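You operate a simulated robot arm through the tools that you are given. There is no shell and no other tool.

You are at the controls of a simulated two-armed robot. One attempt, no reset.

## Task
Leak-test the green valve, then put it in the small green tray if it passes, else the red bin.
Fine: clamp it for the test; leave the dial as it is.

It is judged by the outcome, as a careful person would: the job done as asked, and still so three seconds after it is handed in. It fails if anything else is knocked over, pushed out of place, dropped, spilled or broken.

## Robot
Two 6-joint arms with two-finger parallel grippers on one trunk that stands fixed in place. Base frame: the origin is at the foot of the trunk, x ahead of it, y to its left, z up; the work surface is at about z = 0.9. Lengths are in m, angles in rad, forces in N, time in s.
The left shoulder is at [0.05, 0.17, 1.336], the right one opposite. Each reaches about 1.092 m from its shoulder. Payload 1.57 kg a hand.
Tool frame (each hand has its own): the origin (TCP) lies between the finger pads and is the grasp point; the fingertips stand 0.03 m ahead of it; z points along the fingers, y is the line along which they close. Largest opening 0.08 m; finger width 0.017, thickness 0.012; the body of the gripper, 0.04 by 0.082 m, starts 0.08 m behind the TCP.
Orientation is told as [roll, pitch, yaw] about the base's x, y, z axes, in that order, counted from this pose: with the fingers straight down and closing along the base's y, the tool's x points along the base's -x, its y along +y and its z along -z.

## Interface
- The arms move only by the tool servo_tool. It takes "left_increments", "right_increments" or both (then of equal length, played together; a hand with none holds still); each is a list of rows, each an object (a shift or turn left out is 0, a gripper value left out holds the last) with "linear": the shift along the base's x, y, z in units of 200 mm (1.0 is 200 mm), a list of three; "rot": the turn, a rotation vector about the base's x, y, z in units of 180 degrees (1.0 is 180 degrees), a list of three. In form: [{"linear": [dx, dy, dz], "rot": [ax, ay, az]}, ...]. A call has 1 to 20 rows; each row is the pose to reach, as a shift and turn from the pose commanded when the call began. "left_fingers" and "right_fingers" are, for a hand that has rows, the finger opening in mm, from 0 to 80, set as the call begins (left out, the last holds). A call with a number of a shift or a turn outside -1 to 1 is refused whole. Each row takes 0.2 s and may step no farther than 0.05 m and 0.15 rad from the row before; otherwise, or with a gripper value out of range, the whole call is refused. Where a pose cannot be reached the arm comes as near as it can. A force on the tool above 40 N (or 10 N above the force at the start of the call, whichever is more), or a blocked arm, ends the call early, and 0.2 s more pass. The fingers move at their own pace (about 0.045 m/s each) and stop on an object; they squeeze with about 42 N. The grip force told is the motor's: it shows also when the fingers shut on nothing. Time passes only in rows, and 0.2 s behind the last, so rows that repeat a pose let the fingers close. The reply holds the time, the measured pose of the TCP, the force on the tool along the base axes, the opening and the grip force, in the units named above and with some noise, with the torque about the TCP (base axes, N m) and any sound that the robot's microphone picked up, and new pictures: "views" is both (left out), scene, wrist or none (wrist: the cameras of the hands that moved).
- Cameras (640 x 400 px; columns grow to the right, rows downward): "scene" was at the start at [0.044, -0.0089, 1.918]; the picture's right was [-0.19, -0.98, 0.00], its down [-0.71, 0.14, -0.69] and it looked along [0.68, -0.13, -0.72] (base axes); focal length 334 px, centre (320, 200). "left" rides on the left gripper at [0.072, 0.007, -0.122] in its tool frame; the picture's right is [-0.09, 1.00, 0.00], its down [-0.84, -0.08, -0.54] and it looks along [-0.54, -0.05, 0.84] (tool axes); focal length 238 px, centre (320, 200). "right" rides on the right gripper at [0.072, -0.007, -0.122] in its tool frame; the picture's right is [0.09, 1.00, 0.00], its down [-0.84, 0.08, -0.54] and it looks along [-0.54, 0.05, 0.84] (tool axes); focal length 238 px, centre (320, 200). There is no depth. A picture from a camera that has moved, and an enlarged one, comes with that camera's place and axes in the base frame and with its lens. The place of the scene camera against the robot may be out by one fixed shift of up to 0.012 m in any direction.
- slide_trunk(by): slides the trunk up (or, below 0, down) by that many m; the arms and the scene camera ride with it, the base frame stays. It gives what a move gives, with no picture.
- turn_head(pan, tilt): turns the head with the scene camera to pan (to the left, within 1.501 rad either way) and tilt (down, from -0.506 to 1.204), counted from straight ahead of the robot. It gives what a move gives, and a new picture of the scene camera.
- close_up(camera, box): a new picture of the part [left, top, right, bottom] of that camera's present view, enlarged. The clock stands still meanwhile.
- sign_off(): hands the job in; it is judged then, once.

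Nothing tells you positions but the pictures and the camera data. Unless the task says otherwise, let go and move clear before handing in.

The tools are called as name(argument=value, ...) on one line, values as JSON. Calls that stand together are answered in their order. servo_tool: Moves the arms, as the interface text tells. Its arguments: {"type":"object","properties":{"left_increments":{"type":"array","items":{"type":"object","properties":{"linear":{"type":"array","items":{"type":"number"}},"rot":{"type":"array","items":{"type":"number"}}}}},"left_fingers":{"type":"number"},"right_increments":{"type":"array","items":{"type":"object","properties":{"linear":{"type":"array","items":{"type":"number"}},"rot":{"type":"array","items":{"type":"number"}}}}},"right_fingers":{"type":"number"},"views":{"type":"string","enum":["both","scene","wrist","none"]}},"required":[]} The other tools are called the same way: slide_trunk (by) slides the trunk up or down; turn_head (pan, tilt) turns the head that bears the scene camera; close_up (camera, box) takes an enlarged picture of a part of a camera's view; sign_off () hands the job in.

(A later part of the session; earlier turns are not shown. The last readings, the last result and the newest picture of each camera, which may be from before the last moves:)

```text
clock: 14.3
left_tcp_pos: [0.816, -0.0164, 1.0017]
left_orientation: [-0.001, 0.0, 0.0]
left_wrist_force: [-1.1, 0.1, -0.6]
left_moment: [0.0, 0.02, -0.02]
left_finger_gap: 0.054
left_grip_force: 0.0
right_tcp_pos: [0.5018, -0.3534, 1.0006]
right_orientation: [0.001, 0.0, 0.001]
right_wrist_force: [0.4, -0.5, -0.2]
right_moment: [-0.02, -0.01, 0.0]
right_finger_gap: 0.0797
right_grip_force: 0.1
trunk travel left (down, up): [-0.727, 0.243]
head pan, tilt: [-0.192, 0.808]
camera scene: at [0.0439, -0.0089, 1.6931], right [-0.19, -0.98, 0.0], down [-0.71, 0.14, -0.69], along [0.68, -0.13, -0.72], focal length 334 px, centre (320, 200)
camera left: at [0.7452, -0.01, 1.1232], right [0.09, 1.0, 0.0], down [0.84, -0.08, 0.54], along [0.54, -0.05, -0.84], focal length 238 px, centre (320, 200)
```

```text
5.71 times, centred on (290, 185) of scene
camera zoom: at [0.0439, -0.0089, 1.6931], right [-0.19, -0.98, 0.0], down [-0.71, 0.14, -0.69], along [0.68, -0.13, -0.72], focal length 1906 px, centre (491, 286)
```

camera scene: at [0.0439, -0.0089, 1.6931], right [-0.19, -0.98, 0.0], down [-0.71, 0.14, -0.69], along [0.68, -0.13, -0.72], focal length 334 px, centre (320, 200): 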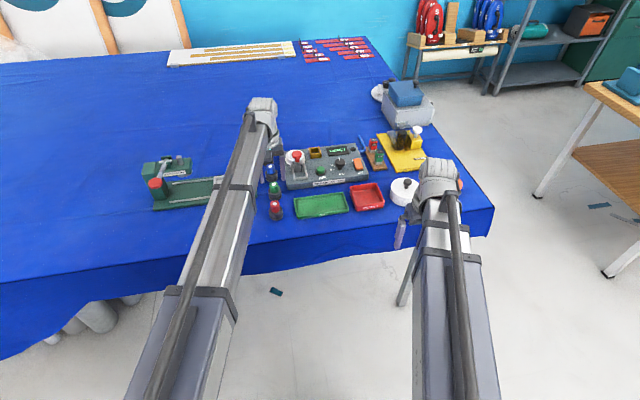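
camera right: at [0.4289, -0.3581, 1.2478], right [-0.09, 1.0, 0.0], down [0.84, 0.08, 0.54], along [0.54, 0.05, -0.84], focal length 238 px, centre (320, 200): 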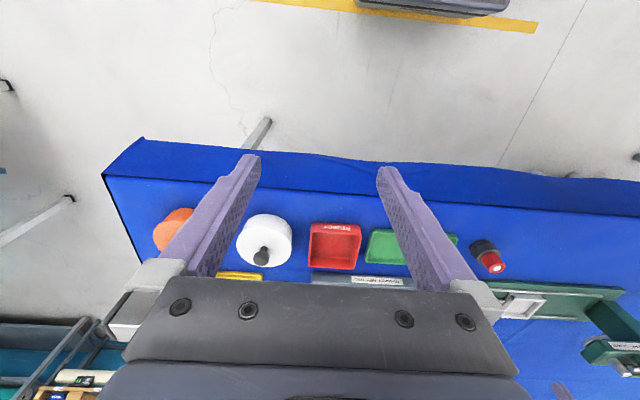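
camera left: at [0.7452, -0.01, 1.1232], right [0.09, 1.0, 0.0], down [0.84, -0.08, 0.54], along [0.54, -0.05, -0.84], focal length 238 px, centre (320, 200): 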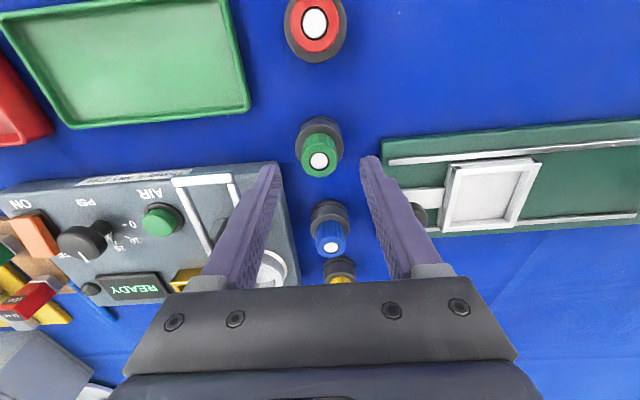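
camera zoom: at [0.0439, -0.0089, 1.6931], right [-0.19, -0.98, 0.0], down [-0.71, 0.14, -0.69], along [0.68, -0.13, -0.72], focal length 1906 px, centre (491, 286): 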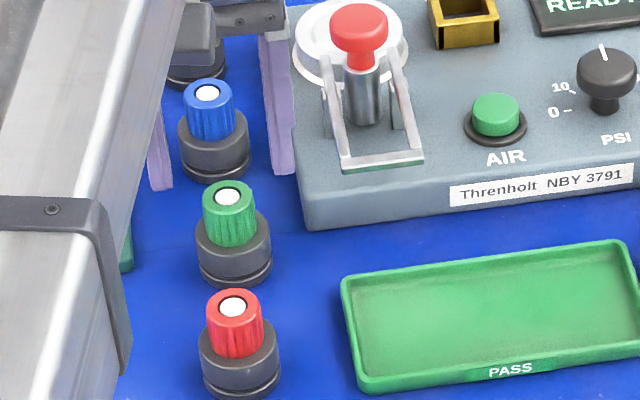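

The nearer view puts the valve at about (0.819, -0.0175), with its shoulder at z≈0.927 and cap top at z≈0.953. I'll shift 3 mm forward, lower to TCP z≈0.962 and check before closing.

servo_tool(left_increments=[{"linear": [0.014, -0.004, 0]}, {"linear": [0.014, -0.004, 0]}], left_fingers=54, views="none")

slide_trunk(by=-0.038)

close_up(camera="left", box=[240, 120, 400, 220])

close_up(camera="scene", box=[250, 140, 330, 200])

```text
clock: 14.9
left_tcp_pos: [0.8185, -0.0179, 1.0006]
left_orientation: [0.001, 0.0, 0.0]
left_wrist_force: [-0.7, -0.1, -0.5]
left_moment: [0.05, 0.01, 0.01]
left_finger_gap: 0.0541
left_grip_force: 0.0
right_tcp_pos: [0.5016, -0.3542, 1.0022]
right_orientation: [0.0, 0.001, 0.0]
right_wrist_force: [0.0, 0.7, 0.1]
right_moment: [0.0, 0.02, 0.0]
right_finger_gap: 0.0798
right_grip_force: 0.1
trunk travel left (down, up): [-0.727, 0.243]
head pan, tilt: [-0.192, 0.808]
```

```text
clock: 15.7
left_tcp_pos: [0.8185, -0.0183, 0.9639]
left_orientation: [0.001, -0.001, 0.0]
left_wrist_force: [-0.3, -0.5, 0.2]
left_moment: [0.01, -0.02, 0.0]
left_finger_gap: 0.054
left_grip_force: 0.0
right_tcp_pos: [0.5003, -0.3539, 0.9641]
right_orientation: [0.0, 0.0, 0.001]
right_wrist_force: [-1.1, -0.4, 0.7]
right_moment: [-0.02, 0.01, 0.01]
right_finger_gap: 0.08
right_grip_force: 0.1
trunk travel left (down, up): [-0.689, 0.281]
head pan, tilt: [-0.192, 0.808]
```

```text
4.00 times, centred on (320, 170) of left
camera zoom: at [0.748, -0.0109, 1.0852], right [0.09, 1.0, 0.0], down [0.84, -0.08, 0.54], along [0.54, -0.05, -0.84], focal length 953 px, centre (320, 320)
```

zoom: 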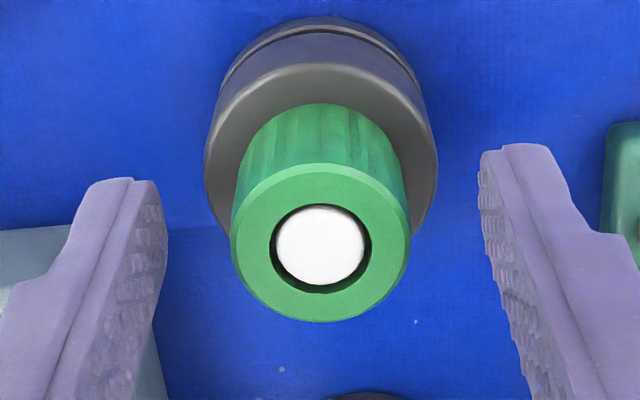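

```text
6.67 times, centred on (290, 170) of scene
camera zoom: at [0.0438, -0.0089, 1.6551], right [-0.19, -0.98, 0.0], down [-0.71, 0.14, -0.69], along [0.68, -0.13, -0.72], focal length 2223 px, centre (520, 400)
```

zoom: 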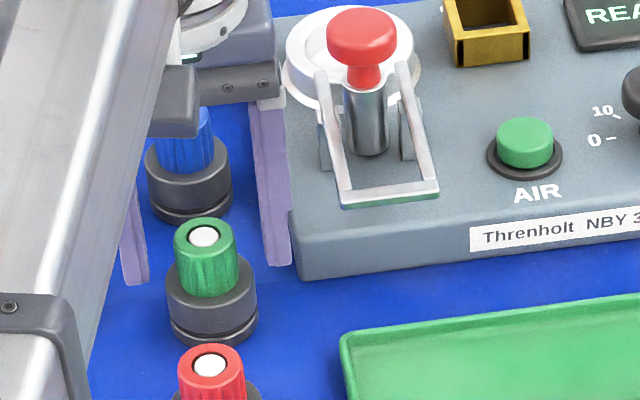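

The valve is centred between the fingers, with the tips beside the cap and above the shoulder. I'll close on the cap.

servo_tool(left_increments=[{"linear": [0, 0, 0]}, {"linear": [0, 0, 0]}, {"linear": [0, 0, 0]}, {"linear": [0, 0, 0]}, {"linear": [0, 0, 0]}], left_fingers=10, views="both")

```text
clock: 16.9
left_tcp_pos: [0.8192, -0.0175, 0.9632]
left_orientation: [0.0, 0.0, -0.001]
left_wrist_force: [1.1, 0.5, 1.6]
left_moment: [0.04, -0.02, 0.0]
left_finger_gap: 0.0265
left_grip_force: 36.9
right_tcp_pos: [0.5018, -0.3542, 0.9642]
right_orientation: [0.0, 0.0, -0.001]
right_wrist_force: [-0.5, -0.4, -0.2]
right_moment: [-0.02, 0.0, 0.01]
right_finger_gap: 0.0798
right_grip_force: 0.1
trunk travel left (down, up): [-0.689, 0.281]
head pan, tilt: [-0.192, 0.808]
camera scene: at [0.0439, -0.0089, 1.6551], right [-0.19, -0.98, 0.0], down [-0.71, 0.14, -0.69], along [0.68, -0.13, -0.72], focal length 334 px, centre (320, 200)
camera left: at [0.748, -0.0109, 1.0852], right [0.09, 1.0, 0.0], down [0.84, -0.08, 0.54], along [0.54, -0.05, -0.84], focal length 238 px, centre (320, 200)
```

scene: 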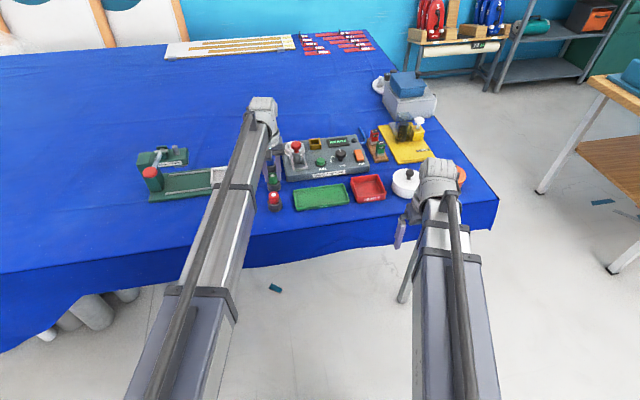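
left: 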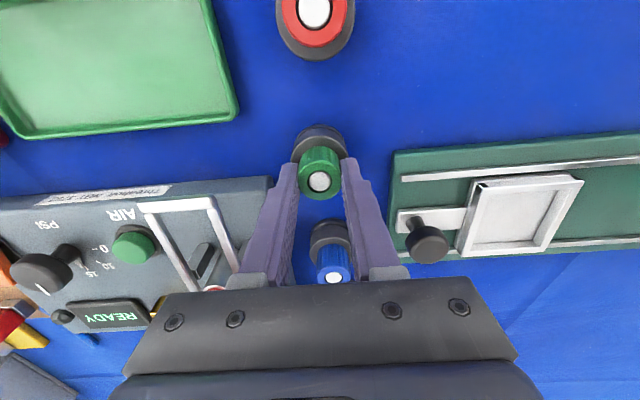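

The grip is firm at 26.5 mm. I'll lift with the trunk so the valve's underside clears everything.

slide_trunk(by=0.125)

servo_tool(left_increments=[{"linear": [0.1, -0.05, 0]}, {"linear": [0.2, -0.1, 0]}, {"linear": [0.3, -0.15, 0]}, {"linear": [0.4, -0.2, 0]}, {"linear": [0.5, -0.27, 0]}, {"linear": [0.6, -0.35, 0]}, {"linear": [0.7, -0.43, 0]}, {"linear": [0.7, -0.43, 0]}], views="both")

```text
clock: 18.4
left_tcp_pos: [0.8193, -0.019, 1.0873]
left_orientation: [0.001, -0.001, -0.001]
left_wrist_force: [0.2, -0.1, -2.0]
left_moment: [-0.03, -0.01, 0.01]
left_finger_gap: 0.0267
left_grip_force: 37.8
right_tcp_pos: [0.5014, -0.3518, 1.0891]
right_orientation: [0.001, 0.0, 0.0]
right_wrist_force: [-0.9, 0.2, -0.3]
right_moment: [0.03, 0.0, 0.03]
right_finger_gap: 0.0798
right_grip_force: 0.2
trunk travel left (down, up): [-0.814, 0.156]
head pan, tilt: [-0.192, 0.808]
```

```text
clock: 20.2
left_tcp_pos: [0.8871, -0.0771, 1.0871]
left_orientation: [0.0, -0.001, -0.001]
left_wrist_force: [1.0, 0.5, -0.8]
left_moment: [-0.04, -0.03, -0.03]
left_finger_gap: 0.0267
left_grip_force: 37.3
left hand out of reach, approached as far as the arm can: row 4, 5, 6, 7, 8
right_tcp_pos: [0.5016, -0.3525, 1.0893]
right_orientation: [-0.001, -0.001, -0.001]
right_wrist_force: [0.8, -0.8, 0.5]
right_moment: [0.0, -0.03, -0.03]
right_finger_gap: 0.0803
right_grip_force: 0.1
trunk travel left (down, up): [-0.814, 0.156]
head pan, tilt: [-0.192, 0.808]
camera scene: at [0.0443, -0.0087, 1.78], right [-0.19, -0.98, 0.0], down [-0.71, 0.14, -0.69], along [0.68, -0.13, -0.72], focal length 334 px, centre (320, 200)
camera left: at [0.8157, -0.0704, 1.2099], right [0.09, 1.0, 0.0], down [0.84, -0.08, 0.54], along [0.54, -0.05, -0.84], focal length 238 px, centre (320, 200)
```

scene: 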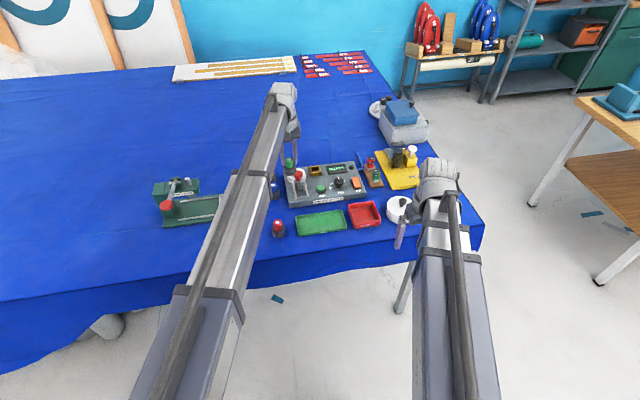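
left: 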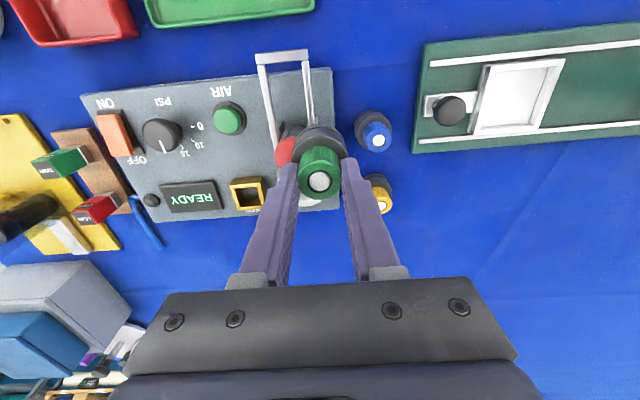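

The left arm runs out of reach with vertical fingers, since the seat is about 0.95 m out and the straight-down limit is about 0.875 m. The right arm can reach it with the hand tilted about 16° forward. So I'll set the valve back upright where it was and re-grasp it with the right hand at that tilt.

servo_tool(left_increments=[{"linear": [-0.1, 0.09, 0]}, {"linear": [-0.2, 0.18, 0]}, {"linear": [-0.3, 0.27, 0]}, {"linear": [-0.342, 0.298, 0]}, {"linear": [-0.342, 0.298, 0]}, {"linear": [-0.342, 0.298, 0]}], views="both")

```text
clock: 21.6
left_tcp_pos: [0.8166, -0.0169, 1.0876]
left_orientation: [0.001, 0.0, 0.002]
left_wrist_force: [0.0, 0.3, -1.2]
left_moment: [-0.01, -0.01, 0.03]
left_finger_gap: 0.0264
left_grip_force: 37.7
right_tcp_pos: [0.5007, -0.3524, 1.0888]
right_orientation: [0.0, 0.001, 0.0]
right_wrist_force: [0.4, -0.2, -0.9]
right_moment: [0.0, 0.02, 0.02]
right_finger_gap: 0.0798
right_grip_force: 0.1
trunk travel left (down, up): [-0.814, 0.156]
head pan, tilt: [-0.192, 0.808]
camera scene: at [0.0441, -0.009, 1.78], right [-0.19, -0.98, 0.0], down [-0.71, 0.14, -0.69], along [0.68, -0.13, -0.72], focal length 334 px, centre (320, 200)
camera left: at [0.7465, -0.0105, 1.2101], right [0.09, 1.0, 0.0], down [0.84, -0.08, 0.54], along [0.54, -0.05, -0.84], focal length 238 px, centre (320, 200)
```

scene: 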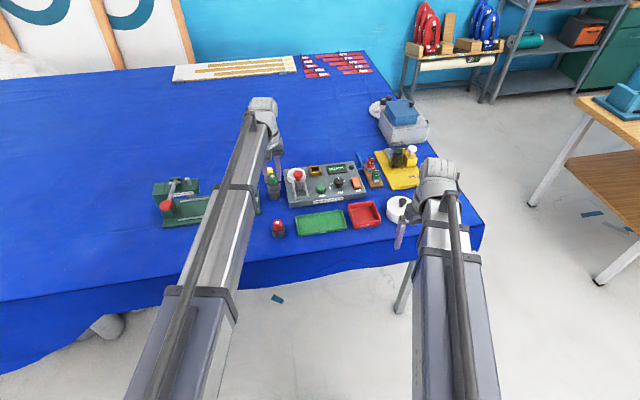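
left: 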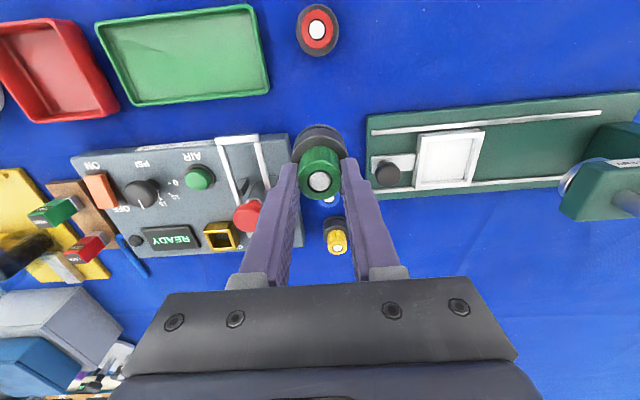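

slide_trunk(by=-0.1245)

servo_tool(left_increments=[{"linear": [0, 0, 0]}, {"linear": [0, 0, 0]}, {"linear": [0, 0, 0]}], left_fingers=50, views="wrist")

```text
clock: 23.2
left_tcp_pos: [0.8166, -0.017, 0.963]
left_orientation: [-0.001, 0.0, -0.001]
left_wrist_force: [-0.8, 0.1, 0.1]
left_moment: [0.03, 0.0, 0.03]
left_finger_gap: 0.0261
left_grip_force: 37.5
right_tcp_pos: [0.502, -0.3536, 0.964]
right_orientation: [0.0, 0.0, 0.0]
right_wrist_force: [-0.2, -0.6, -0.1]
right_moment: [0.01, 0.0, 0.02]
right_finger_gap: 0.0802
right_grip_force: 0.0
trunk travel left (down, up): [-0.689, 0.281]
head pan, tilt: [-0.192, 0.808]
```

```text
clock: 24.0
left_tcp_pos: [0.8172, -0.0172, 0.9642]
left_orientation: [-0.001, 0.0, 0.001]
left_wrist_force: [0.2, -0.2, 0.4]
left_moment: [0.0, -0.01, -0.02]
left_finger_gap: 0.05
left_grip_force: 0.0
right_tcp_pos: [0.5013, -0.3541, 0.9645]
right_orientation: [0.0, 0.001, 0.0]
right_wrist_force: [0.2, 0.0, 0.2]
right_moment: [-0.01, -0.01, 0.02]
right_finger_gap: 0.0804
right_grip_force: 0.1
trunk travel left (down, up): [-0.689, 0.281]
head pan, tilt: [-0.192, 0.808]
camera left: at [0.7464, -0.0106, 1.0856], right [0.09, 1.0, 0.0], down [0.84, -0.08, 0.54], along [0.54, -0.05, -0.84], focal length 238 px, centre (320, 200)
```

left: 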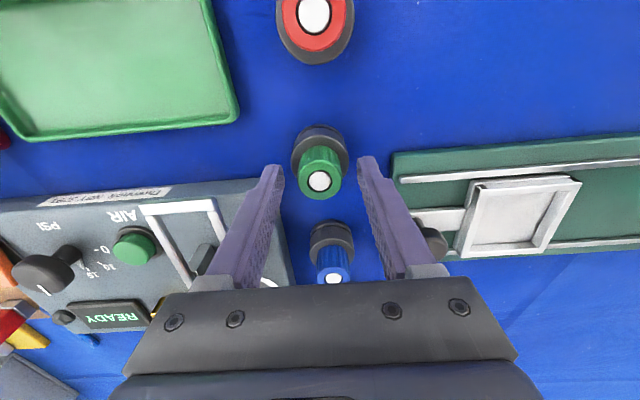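

The valve stands upright again. I'll raise, retract the left hand off the table, and bring the right hand forward with the tilt.

slide_trunk(by=0.14)

servo_tool(left_increments=[{"linear": [-0.1, 0.1, 0]}, {"linear": [-0.2, 0.2, 0]}, {"linear": [-0.35, 0.3, 0]}, {"linear": [-0.5, 0.4, 0]}, {"linear": [-0.65, 0.5, 0]}, {"linear": [-0.8, 0.6, 0]}, {"linear": [-0.95, 0.7, 0]}, {"linear": [-1.0, 0.8, 0]}, {"linear": [-1.0, 0.9, 0]}, {"linear": [-1.0, 1.0, 0]}], views="none")

servo_tool(left_increments=[{"linear": [-0.15, 0, 0]}, {"linear": [-0.3, 0, 0]}, {"linear": [-0.45, 0, 0]}, {"linear": [-0.6, 0, 0]}, {"linear": [-0.6, 0, 0]}, {"linear": [-0.6, 0, 0]}, {"linear": [-0.6, 0, 0]}], right_increments=[{"linear": [0.15, 0.15, 0], "rot": [0, -0.015, 0]}, {"linear": [0.3, 0.3, 0], "rot": [0, -0.03, 0]}, {"linear": [0.45, 0.45, 0], "rot": [0, -0.045, 0]}, {"linear": [0.6, 0.6, 0], "rot": [0, -0.06, 0]}, {"linear": [0.75, 0.75, 0], "rot": [0, -0.075, 0]}, {"linear": [0.9, 0.9, 0], "rot": [0, -0.089, 0]}, {"linear": [0.95, 0.95, 0], "rot": [0, -0.089, 0]}], views="both")

```text
clock: 25.6
left_tcp_pos: [0.8182, -0.0183, 1.1028]
left_orientation: [0.0, 0.0, 0.0]
left_wrist_force: [0.2, 0.2, -0.9]
left_moment: [0.02, 0.03, 0.01]
left_finger_gap: 0.0502
left_grip_force: 0.0
right_tcp_pos: [0.5015, -0.3521, 1.1044]
right_orientation: [0.001, 0.001, 0.0]
right_wrist_force: [0.2, -0.8, 0.8]
right_moment: [-0.05, -0.01, 0.01]
right_finger_gap: 0.0799
right_grip_force: 0.0
trunk travel left (down, up): [-0.829, 0.141]
head pan, tilt: [-0.192, 0.808]
```

```text
clock: 27.8
left_tcp_pos: [0.6179, 0.1829, 1.1036]
left_orientation: [0.0, 0.0, 0.0]
left_wrist_force: [0.3, 0.8, 0.0]
left_moment: [0.02, -0.01, -0.02]
left_finger_gap: 0.0498
left_grip_force: 0.1
right_tcp_pos: [0.5015, -0.3517, 1.1036]
right_orientation: [-0.001, 0.0, 0.0]
right_wrist_force: [-0.1, 0.0, 0.5]
right_moment: [0.01, 0.0, -0.01]
right_finger_gap: 0.0802
right_grip_force: 0.0
trunk travel left (down, up): [-0.829, 0.141]
head pan, tilt: [-0.192, 0.808]
```

```text
clock: 29.4
left_tcp_pos: [0.4976, 0.1822, 1.1033]
left_orientation: [0.001, 0.0, -0.001]
left_wrist_force: [1.1, 0.0, 0.2]
left_moment: [0.0, 0.01, -0.01]
left_finger_gap: 0.0504
left_grip_force: 0.0
right_tcp_pos: [0.6916, -0.1626, 1.1129]
right_orientation: [0.0, -0.28, 0.0]
right_wrist_force: [-0.4, -0.6, -0.6]
right_moment: [0.0, -0.01, 0.01]
right_finger_gap: 0.0801
right_grip_force: 0.1
right hand out of reach, approached as far as the arm can: row 4, 5, 6, 7
trunk travel left (down, up): [-0.829, 0.141]
head pan, tilt: [-0.192, 0.808]
camera scene: at [0.0442, -0.009, 1.7955], right [-0.19, -0.98, 0.0], down [-0.71, 0.14, -0.69], along [0.68, -0.13, -0.72], focal length 334 px, centre (320, 200)
camera right: at [0.5894, -0.1679, 1.2092], right [-0.09, 1.0, -0.03], down [0.65, 0.08, 0.75], along [0.75, 0.05, -0.66], focal length 238 px, centre (320, 200)
camera left: at [0.4261, 0.1894, 1.2256], right [0.09, 1.0, 0.0], down [0.84, -0.08, 0.54], along [0.54, -0.05, -0.84], focal length 238 px, centre (320, 200)
```

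scene: 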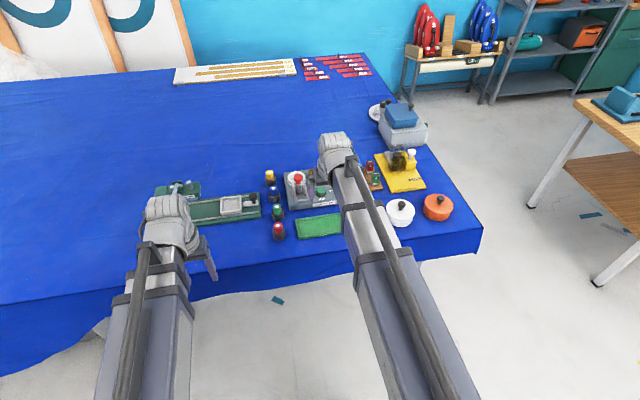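
right: 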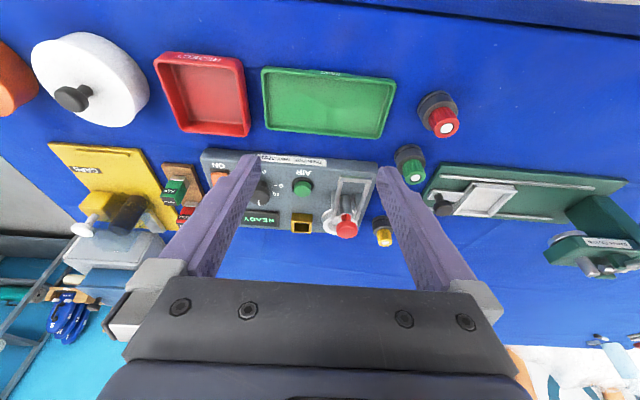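
left: 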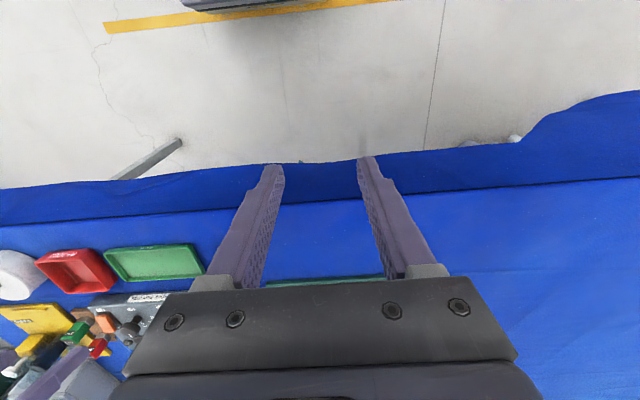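

close_up(camera="right", box=[300, 165, 390, 245])

close_up(camera="right", box=[380, 80, 480, 190])

close_up(camera="scene", box=[265, 165, 325, 215])

```text
5.00 times, centred on (345, 205) of right
camera zoom: at [0.5894, -0.1679, 1.2092], right [-0.09, 1.0, -0.03], down [0.65, 0.08, 0.75], along [0.75, 0.05, -0.66], focal length 1192 px, centre (195, 175)
```

zoom: 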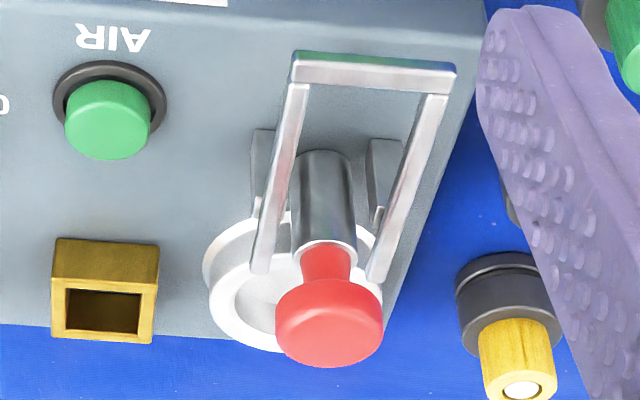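

```text
3.64 times, centred on (430, 135) of right
camera zoom: at [0.5894, -0.1679, 1.2092], right [-0.09, 1.0, -0.03], down [0.65, 0.08, 0.75], along [0.75, 0.05, -0.66], focal length 867 px, centre (-80, 436)
```

zoom: 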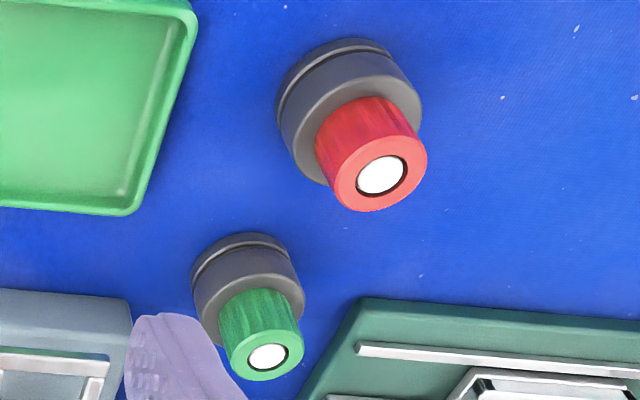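

```text
8.00 times, centred on (295, 190) of scene
camera zoom: at [0.0442, -0.009, 1.7955], right [-0.19, -0.98, 0.0], down [-0.71, 0.14, -0.69], along [0.68, -0.13, -0.72], focal length 2668 px, centre (520, 280)
```

zoom: 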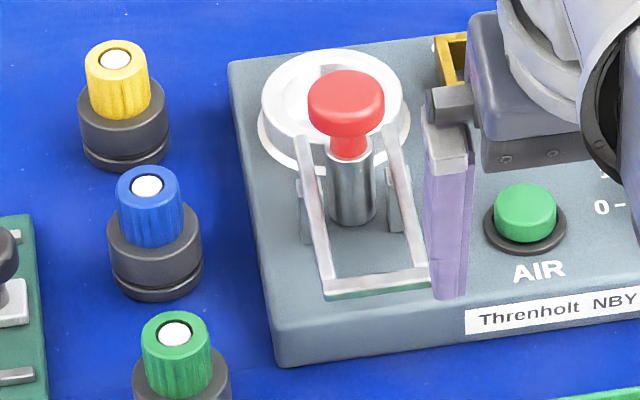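

Before picking the valve up, I'll check what the clamp does while the seat is empty. The plan is to straddle the two U-bar legs near the crossbar (about (0.821, -0.103, 0.963)), grip lightly and test whether it swings.

servo_tool(right_increments=[{"linear": [0.12, 0.06, 0]}, {"linear": [0.24, 0.12, 0]}, {"linear": [0.36, 0.18, 0]}, {"linear": [0.48, 0.24, 0]}, {"linear": [0.6205, 0.3, 0]}, {"linear": [0.6205, 0.3, 0]}, {"linear": [0.6205, 0.3, 0]}], right_fingers=68, views="none")

slide_trunk(by=-0.1)

servo_tool(right_increments=[{"linear": [0, 0, 0]}], views="both")

```text
clock: 31.0
left_tcp_pos: [0.4967, 0.1819, 1.1044]
left_orientation: [0.0, 0.002, -0.001]
left_wrist_force: [0.3, 0.2, 0.2]
left_moment: [-0.06, 0.01, 0.0]
left_finger_gap: 0.0497
left_grip_force: 0.1
right_tcp_pos: [0.8158, -0.1034, 1.1124]
right_orientation: [-0.002, -0.279, 0.0]
right_wrist_force: [-0.8, -0.8, 0.1]
right_moment: [0.0, 0.01, -0.02]
right_finger_gap: 0.0682
right_grip_force: 0.0
trunk travel left (down, up): [-0.829, 0.141]
head pan, tilt: [-0.192, 0.808]
```

```text
clock: 32.4
left_tcp_pos: [0.4975, 0.1819, 1.0042]
left_orientation: [0.0, 0.0, 0.0]
left_wrist_force: [-0.3, 0.0, 0.3]
left_moment: [0.0, 0.02, 0.0]
left_finger_gap: 0.05
left_grip_force: 0.1
right_tcp_pos: [0.815, -0.1037, 1.0133]
right_orientation: [-0.001, -0.28, 0.002]
right_wrist_force: [0.4, 0.2, 0.9]
right_moment: [0.02, 0.0, 0.03]
right_finger_gap: 0.068
right_grip_force: 0.1
trunk travel left (down, up): [-0.729, 0.241]
head pan, tilt: [-0.192, 0.808]
```

```text
clock: 32.8
left_tcp_pos: [0.4959, 0.1818, 1.0036]
left_orientation: [0.001, -0.001, 0.001]
left_wrist_force: [0.5, 0.8, 0.8]
left_moment: [-0.01, 0.01, -0.02]
left_finger_gap: 0.05
left_grip_force: 0.1
right_tcp_pos: [0.8141, -0.1027, 1.0119]
right_orientation: [-0.001, -0.279, 0.001]
right_wrist_force: [0.5, -0.6, 0.7]
right_moment: [0.0, 0.0, -0.02]
right_finger_gap: 0.068
right_grip_force: 0.1
trunk travel left (down, up): [-0.729, 0.241]
head pan, tilt: [-0.192, 0.808]
camera scene: at [0.0439, -0.0089, 1.6956], right [-0.19, -0.98, 0.0], down [-0.71, 0.14, -0.69], along [0.68, -0.13, -0.72], focal length 334 px, centre (320, 200)
camera right: at [0.7114, -0.1083, 1.1093], right [-0.09, 1.0, -0.03], down [0.65, 0.08, 0.75], along [0.75, 0.05, -0.66], focal length 238 px, centre (320, 200)
```

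scene: 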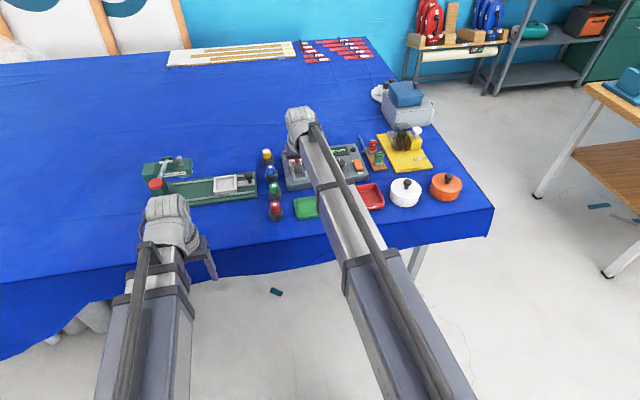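
right: 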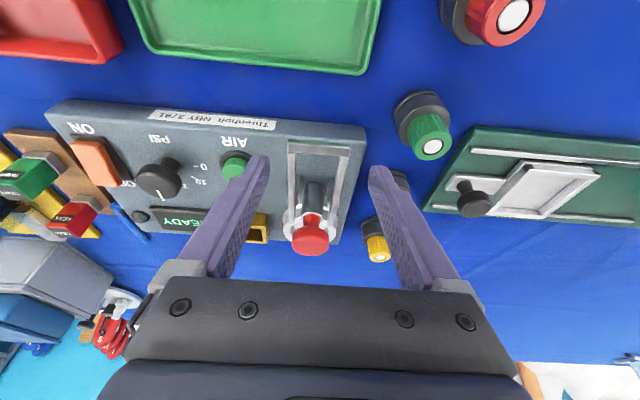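

close_up(camera="right", box=[260, 120, 380, 260])

close_up(camera="right", box=[280, 160, 350, 220])

```text
2.86 times, centred on (320, 190) of right
camera zoom: at [0.7114, -0.1083, 1.1093], right [-0.09, 1.0, -0.03], down [0.65, 0.08, 0.75], along [0.75, 0.05, -0.66], focal length 681 px, centre (320, 229)
```

zoom: 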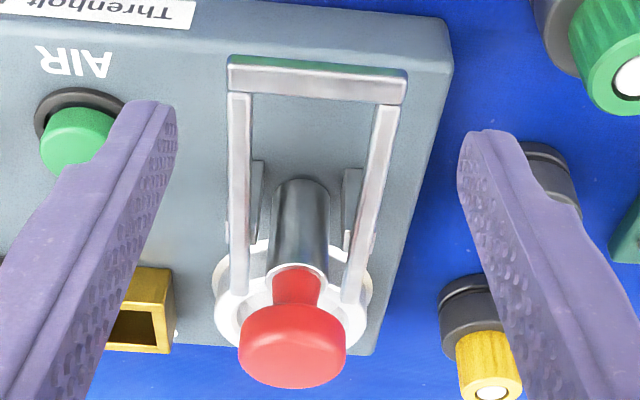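

```text
6.67 times, centred on (315, 190) of right
camera zoom: at [0.7114, -0.1083, 1.1093], right [-0.09, 1.0, -0.03], down [0.65, 0.08, 0.75], along [0.75, 0.05, -0.66], focal length 1589 px, centre (353, 267)
```

zoom: 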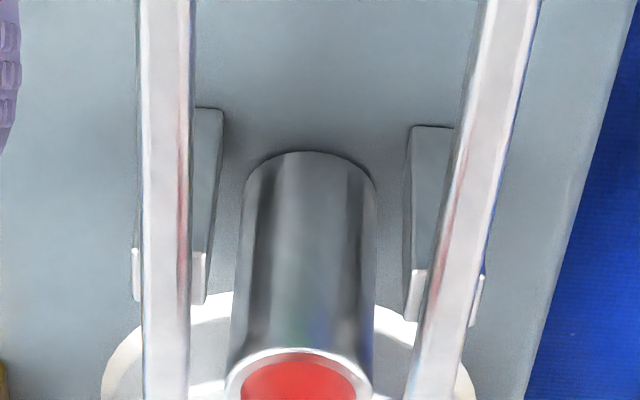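

The U's legs sit directly on top of the two posts, and its gap (about 35 mm) would straddle the valve's cap. It may be a swinging or sliding fork. I'll lower a little to grip it near the crossbar and probe gently.

slide_trunk(by=-0.032)

servo_tool(right_increments=[{"linear": [0, 0, 0]}], views="both")

close_up(camera="right", box=[240, 120, 400, 240])

```text
clock: 33.5
left_tcp_pos: [0.496, 0.1828, 0.9713]
left_orientation: [0.0, 0.001, 0.0]
left_wrist_force: [0.5, -0.3, -0.1]
left_moment: [0.03, 0.02, 0.03]
left_finger_gap: 0.0501
left_grip_force: 0.1
right_tcp_pos: [0.815, -0.1035, 0.9805]
right_orientation: [0.002, -0.282, 0.0]
right_wrist_force: [-0.5, 1.0, -0.6]
right_moment: [0.02, -0.02, 0.02]
right_finger_gap: 0.0682
right_grip_force: 0.0
trunk travel left (down, up): [-0.697, 0.273]
head pan, tilt: [-0.192, 0.808]
```

```text
clock: 33.9
left_tcp_pos: [0.4966, 0.1825, 0.9715]
left_orientation: [-0.001, 0.0, 0.0]
left_wrist_force: [0.5, -0.2, -0.4]
left_moment: [0.0, 0.0, -0.01]
left_finger_gap: 0.0498
left_grip_force: 0.1
right_tcp_pos: [0.8135, -0.1035, 0.9802]
right_orientation: [0.0, -0.279, 0.0]
right_wrist_force: [-0.3, 0.5, -1.5]
right_moment: [0.01, 0.0, 0.04]
right_finger_gap: 0.0681
right_grip_force: 0.1
trunk travel left (down, up): [-0.697, 0.273]
head pan, tilt: [-0.192, 0.808]
camera scene: at [0.0439, -0.0089, 1.6636], right [-0.19, -0.98, 0.0], down [-0.71, 0.14, -0.69], along [0.68, -0.13, -0.72], focal length 334 px, centre (320, 200)
camera right: at [0.7114, -0.1083, 1.0773], right [-0.09, 1.0, -0.03], down [0.65, 0.08, 0.75], along [0.75, 0.05, -0.66], focal length 238 px, centre (320, 200)
```

scene: 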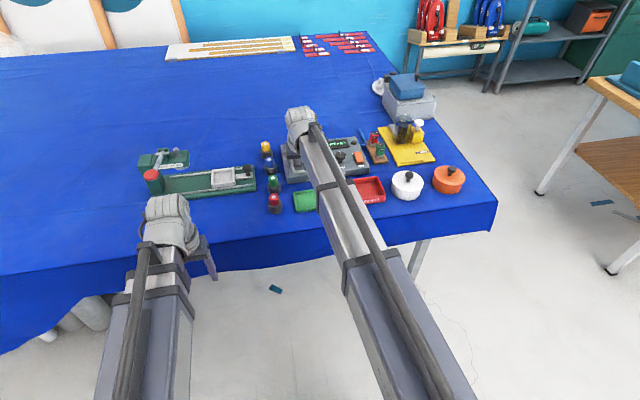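
right: 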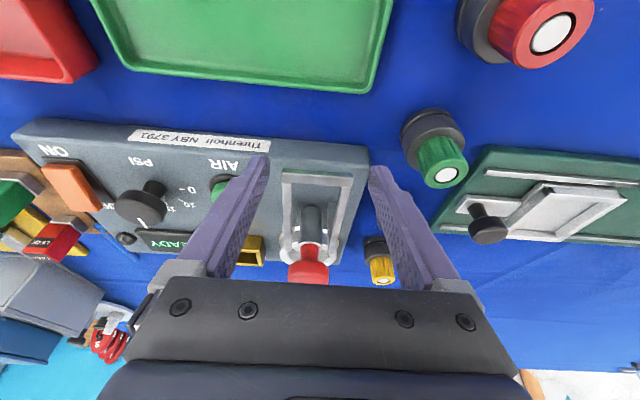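

```text
3.33 times, centred on (320, 180) of right
camera zoom: at [0.7114, -0.1083, 1.0773], right [-0.09, 1.0, -0.03], down [0.65, 0.08, 0.75], along [0.75, 0.05, -0.66], focal length 794 px, centre (320, 267)
```

zoom: 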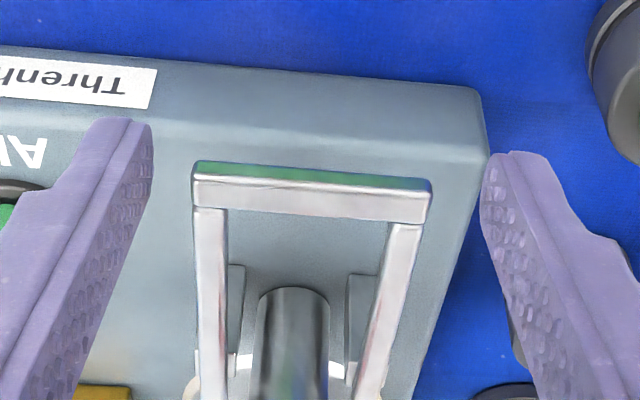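

servo_tool(right_increments=[{"linear": [0, 0, 0]}, {"linear": [0, 0, 0]}, {"linear": [0, 0, 0]}, {"linear": [0, 0, 0]}], right_fingers=40, views="wrist")

close_up(camera="right", box=[240, 120, 400, 240])

```text
clock: 34.9
left_tcp_pos: [0.4967, 0.1816, 0.9714]
left_orientation: [0.003, -0.001, 0.001]
left_wrist_force: [0.1, -0.1, 0.4]
left_moment: [0.0, -0.02, 0.0]
left_finger_gap: 0.0502
left_grip_force: 0.1
right_tcp_pos: [0.8149, -0.1051, 0.9801]
right_orientation: [0.0, -0.279, 0.0]
right_wrist_force: [-0.3, -8.3, -0.2]
right_moment: [-0.32, 0.07, -0.17]
right_finger_gap: 0.0466
right_grip_force: 38.1
trunk travel left (down, up): [-0.697, 0.273]
head pan, tilt: [-0.192, 0.808]
camera right: at [0.7115, -0.1097, 1.0772], right [-0.09, 1.0, -0.03], down [0.65, 0.08, 0.75], along [0.75, 0.05, -0.66], focal length 238 px, centre (320, 200)
```

right: 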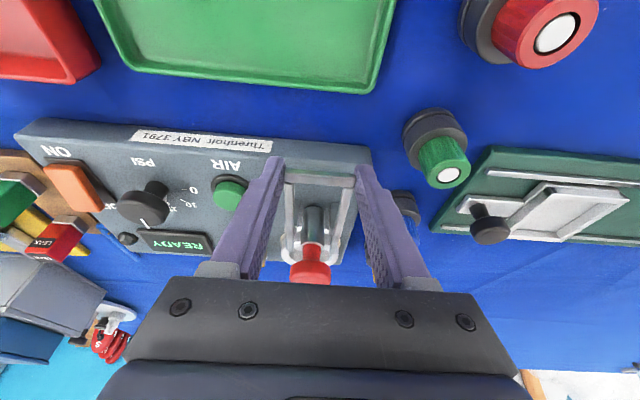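

```text
3.33 times, centred on (320, 180) of right
camera zoom: at [0.7115, -0.1097, 1.0772], right [-0.09, 1.0, -0.03], down [0.65, 0.08, 0.75], along [0.75, 0.05, -0.66], focal length 794 px, centre (320, 267)
```

zoom: 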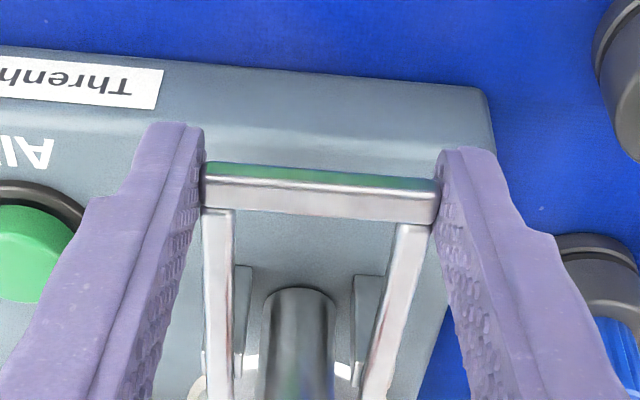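

I have the U-bar at 46.6 mm; its centre line is at y≈-0.105. I'll relieve the side force, then probe with a 3 mm lift.

servo_tool(right_increments=[{"linear": [0, -0.008, 0]}, {"linear": [0, -0.008, 0]}], views="none")

slide_trunk(by=0.003)

close_up(camera="right", box=[240, 120, 400, 240])

```text
clock: 35.5
left_tcp_pos: [0.4965, 0.1824, 0.9722]
left_orientation: [0.0, 0.0, 0.0]
left_wrist_force: [-0.2, -0.4, 0.5]
left_moment: [0.0, -0.04, -0.04]
left_finger_gap: 0.0499
left_grip_force: 0.0
right_tcp_pos: [0.8157, -0.1063, 0.9805]
right_orientation: [0.0, -0.28, 0.001]
right_wrist_force: [-0.5, -4.1, -0.5]
right_moment: [-0.4, -0.09, -0.41]
right_finger_gap: 0.0465
right_grip_force: 45.3
trunk travel left (down, up): [-0.697, 0.273]
head pan, tilt: [-0.192, 0.808]
```

```text
clock: 36.1
left_tcp_pos: [0.4981, 0.1831, 0.9731]
left_orientation: [0.0, 0.001, 0.002]
left_wrist_force: [-0.4, -1.1, 0.1]
left_moment: [-0.01, 0.01, 0.03]
left_finger_gap: 0.0503
left_grip_force: 0.2
right_tcp_pos: [0.8168, -0.1049, 0.9805]
right_orientation: [0.001, -0.273, -0.001]
right_wrist_force: [0.5, -3.1, -33.6]
right_moment: [0.06, -0.02, 0.11]
right_finger_gap: 0.0465
right_grip_force: 44.2
trunk travel left (down, up): [-0.7, 0.27]
head pan, tilt: [-0.192, 0.808]
```

```text
3.33 times, centred on (320, 180) of right
camera zoom: at [0.7139, -0.1101, 1.078], right [-0.09, 1.0, -0.02], down [0.66, 0.08, 0.75], along [0.75, 0.05, -0.66], focal length 794 px, centre (320, 267)
```

zoom: 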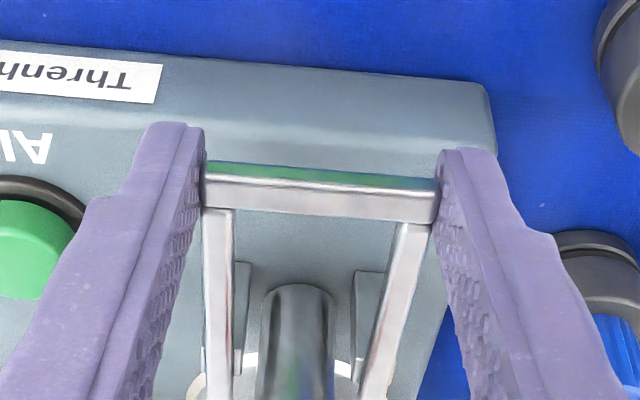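

Lifting meets firm resistance (about 34 N), so the U isn't a free up-swinging bail. I'll take the lift off and probe forward by 4 mm instead.

slide_trunk(by=-0.003)

servo_tool(right_increments=[{"linear": [0.01, 0, 0]}, {"linear": [0.02, 0, 0]}, {"linear": [0.02, 0, 0]}], views="none")

close_up(camera="right", box=[240, 120, 400, 240])

```text
clock: 36.6
left_tcp_pos: [0.4966, 0.1827, 0.972]
left_orientation: [0.0, 0.001, -0.001]
left_wrist_force: [-0.3, -1.1, 1.2]
left_moment: [-0.01, -0.01, 0.01]
left_finger_gap: 0.0499
left_grip_force: 0.1
right_tcp_pos: [0.8162, -0.1053, 0.9799]
right_orientation: [0.001, -0.28, 0.0]
right_wrist_force: [-1.3, -1.9, -2.3]
right_moment: [-0.05, 1.15, -0.01]
right_finger_gap: 0.0467
right_grip_force: 44.9
trunk travel left (down, up): [-0.697, 0.273]
head pan, tilt: [-0.192, 0.808]
```

```text
clock: 37.4
left_tcp_pos: [0.4974, 0.1833, 0.9724]
left_orientation: [0.0, 0.0, 0.001]
left_wrist_force: [0.1, 0.0, 0.5]
left_moment: [0.01, 0.01, 0.02]
left_finger_gap: 0.0499
left_grip_force: 0.2
right_tcp_pos: [0.8197, -0.1057, 0.9807]
right_orientation: [0.0, -0.282, 0.0]
right_wrist_force: [-0.9, -1.9, 1.2]
right_moment: [-0.04, 0.12, -0.02]
right_finger_gap: 0.0464
right_grip_force: 44.9
trunk travel left (down, up): [-0.697, 0.273]
head pan, tilt: [-0.192, 0.808]
```

```text
3.33 times, centred on (320, 180) of right
camera zoom: at [0.7157, -0.11, 1.0774], right [-0.09, 1.0, -0.03], down [0.65, 0.08, 0.75], along [0.75, 0.05, -0.66], focal length 794 px, centre (320, 267)
```

zoom: 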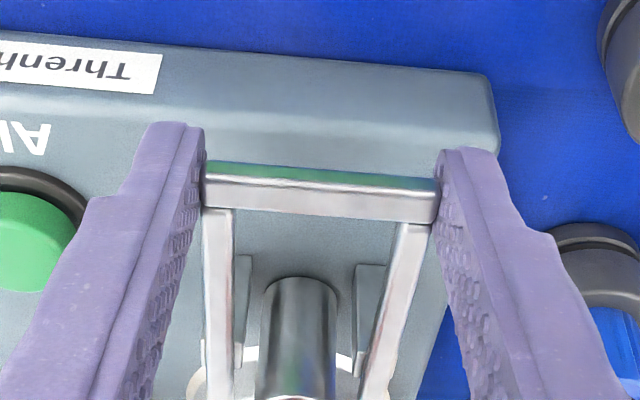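

The U-bar slides forward freely (under 1 N) while the panel stays put. It is a sliding fork that will go over the valve's shoulder around the cap. I'll slide it back to fully open, release, and fetch the valve.

servo_tool(right_increments=[{"linear": [-0.01, 0, 0]}, {"linear": [-0.02, 0, 0]}, {"linear": [-0.02, 0, 0]}], views="none")

servo_tool(right_increments=[{"linear": [0, 0, 0]}, {"linear": [0, 0, 0]}, {"linear": [0, 0, 0]}], right_fingers=66, views="wrist")

slide_trunk(by=0.1)

```text
clock: 38.2
left_tcp_pos: [0.4966, 0.1828, 0.9727]
left_orientation: [0.0, -0.001, -0.001]
left_wrist_force: [-0.7, -0.4, -0.3]
left_moment: [0.0, 0.01, 0.04]
left_finger_gap: 0.05
left_grip_force: 0.0
right_tcp_pos: [0.8147, -0.1049, 0.9808]
right_orientation: [0.0, -0.281, -0.001]
right_wrist_force: [0.2, -1.5, 2.0]
right_moment: [0.06, -0.54, 0.0]
right_finger_gap: 0.0464
right_grip_force: 45.4
trunk travel left (down, up): [-0.697, 0.273]
head pan, tilt: [-0.192, 0.808]
```

```text
clock: 39.0
left_tcp_pos: [0.4968, 0.183, 0.9719]
left_orientation: [0.0, 0.0, 0.0]
left_wrist_force: [-0.3, 0.2, -0.7]
left_moment: [-0.02, 0.04, -0.01]
left_finger_gap: 0.0499
left_grip_force: 0.0
right_tcp_pos: [0.8154, -0.105, 0.982]
right_orientation: [0.0, -0.279, 0.0]
right_wrist_force: [-0.4, 0.4, 0.1]
right_moment: [-0.02, 0.01, 0.0]
right_finger_gap: 0.0661
right_grip_force: 0.0
trunk travel left (down, up): [-0.697, 0.273]
head pan, tilt: [-0.192, 0.808]
camera right: at [0.7117, -0.11, 1.0773], right [-0.09, 1.0, -0.03], down [0.65, 0.08, 0.75], along [0.75, 0.05, -0.66], focal length 238 px, centre (320, 200)
```

right: 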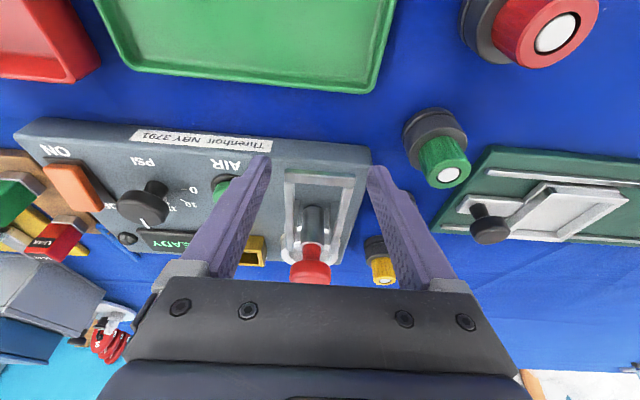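

```text
clock: 40.3
left_tcp_pos: [0.497, 0.1832, 1.0726]
left_orientation: [-0.001, 0.0, 0.0]
left_wrist_force: [0.4, 0.2, -0.4]
left_moment: [-0.01, 0.0, 0.04]
left_finger_gap: 0.0499
left_grip_force: 0.0
right_tcp_pos: [0.8153, -0.1051, 1.08]
right_orientation: [0.0, -0.279, 0.001]
right_wrist_force: [0.1, -0.6, 0.7]
right_moment: [-0.02, -0.01, 0.0]
right_finger_gap: 0.0663
right_grip_force: 0.0
trunk travel left (down, up): [-0.797, 0.173]
head pan, tilt: [-0.192, 0.808]
```

The fork is back at its open position. Now I'll move the right hand over the green valve and look before descending.

servo_tool(right_increments=[{"linear": [0, 0.11, 0]}, {"linear": [-0.01, 0.22, 0]}, {"linear": [-0.019, 0.33, 0]}, {"linear": [-0.019, 0.4395, 0]}, {"linear": [-0.019, 0.4395, 0]}, {"linear": [-0.019, 0.4395, 0]}], right_fingers=54, views="none")

slide_trunk(by=-0.075)

servo_tool(right_increments=[{"linear": [0, 0, 0]}], views="both")

close_up(camera="right", box=[240, 100, 400, 220])

```text
clock: 41.7
left_tcp_pos: [0.4965, 0.1844, 1.0712]
left_orientation: [0.002, 0.001, 0.001]
left_wrist_force: [0.7, -1.1, -0.3]
left_moment: [0.0, 0.0, -0.02]
left_finger_gap: 0.0503
left_grip_force: 0.0
right_tcp_pos: [0.8109, -0.0174, 1.0804]
right_orientation: [0.0, -0.278, 0.002]
right_wrist_force: [0.6, 0.1, 0.5]
right_moment: [0.03, 0.03, 0.08]
right_finger_gap: 0.0545
right_grip_force: 0.1
trunk travel left (down, up): [-0.797, 0.173]
head pan, tilt: [-0.192, 0.808]
```

```text
clock: 42.8
left_tcp_pos: [0.4968, 0.1832, 0.9972]
left_orientation: [0.002, 0.0, 0.0]
left_wrist_force: [-0.6, 0.4, 0.0]
left_moment: [0.0, 0.05, 0.0]
left_finger_gap: 0.0497
left_grip_force: 0.1
right_tcp_pos: [0.8109, -0.0185, 1.0049]
right_orientation: [-0.001, -0.277, 0.001]
right_wrist_force: [0.4, -0.3, 0.1]
right_moment: [0.01, -0.02, -0.02]
right_finger_gap: 0.0538
right_grip_force: 0.0
trunk travel left (down, up): [-0.722, 0.248]
head pan, tilt: [-0.192, 0.808]
```

```text
clock: 43.2
left_tcp_pos: [0.4976, 0.182, 0.9964]
left_orientation: [0.0, 0.002, 0.0]
left_wrist_force: [-0.1, 0.5, -0.5]
left_moment: [0.03, 0.02, 0.01]
left_finger_gap: 0.0502
left_grip_force: 0.0
right_tcp_pos: [0.8096, -0.017, 1.0057]
right_orientation: [-0.002, -0.28, 0.0]
right_wrist_force: [0.6, 0.0, -0.4]
right_moment: [0.0, 0.0, 0.0]
right_finger_gap: 0.0541
right_grip_force: 0.0
trunk travel left (down, up): [-0.722, 0.248]
head pan, tilt: [-0.192, 0.808]
camera scene: at [0.0439, -0.0089, 1.6886], right [-0.19, -0.98, 0.0], down [-0.71, 0.14, -0.69], along [0.68, -0.13, -0.72], focal length 334 px, centre (320, 200)
camera right: at [0.7073, -0.0225, 1.1023], right [-0.09, 1.0, -0.03], down [0.65, 0.08, 0.75], along [0.75, 0.05, -0.66], focal length 238 px, centre (320, 200)
```

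scene: 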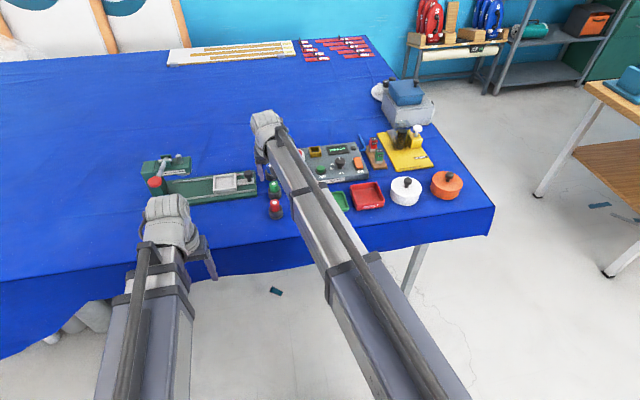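
right: 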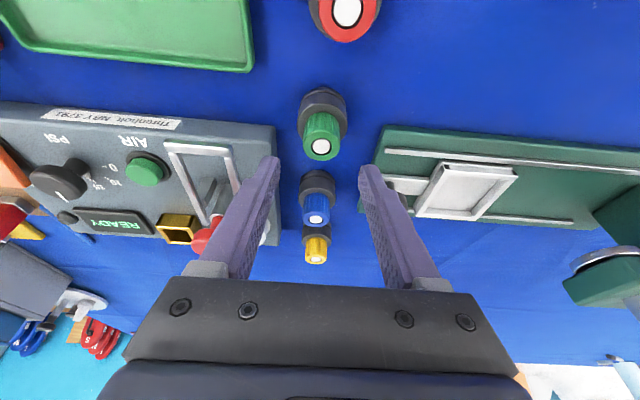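

```text
3.33 times, centred on (320, 160) of right
camera zoom: at [0.7073, -0.0225, 1.1023], right [-0.09, 1.0, -0.03], down [0.65, 0.08, 0.75], along [0.75, 0.05, -0.66], focal length 794 px, centre (320, 333)
```

zoom: 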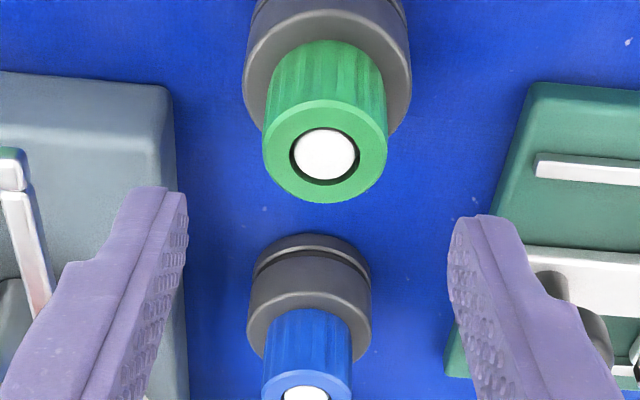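

slide_trunk(by=-0.042)

close_up(camera="right", box=[240, 100, 400, 220])

```text
clock: 44.1
left_tcp_pos: [0.4966, 0.1826, 0.9552]
left_orientation: [0.0, -0.001, 0.0]
left_wrist_force: [0.6, -2.1, -0.2]
left_moment: [0.01, 0.0, -0.02]
left_finger_gap: 0.0497
left_grip_force: 0.1
right_tcp_pos: [0.8105, -0.0179, 0.964]
right_orientation: [-0.001, -0.279, 0.001]
right_wrist_force: [-0.4, 0.4, -0.1]
right_moment: [-0.02, -0.04, -0.01]
right_finger_gap: 0.0544
right_grip_force: 0.0
trunk travel left (down, up): [-0.68, 0.29]
head pan, tilt: [-0.192, 0.808]
```

```text
3.33 times, centred on (320, 160) of right
camera zoom: at [0.7072, -0.0225, 1.0604], right [-0.09, 1.0, -0.03], down [0.65, 0.08, 0.75], along [0.75, 0.05, -0.66], focal length 794 px, centre (320, 333)
```

zoom: 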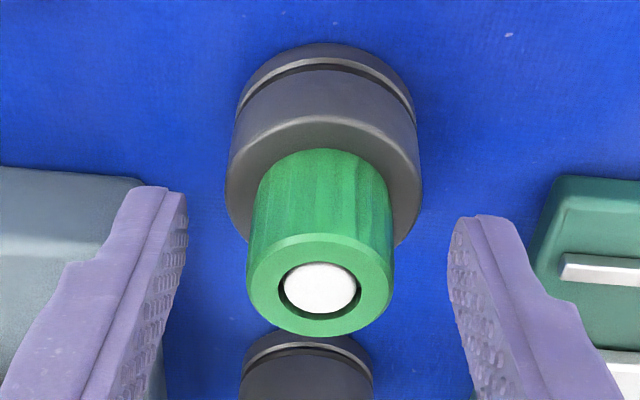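

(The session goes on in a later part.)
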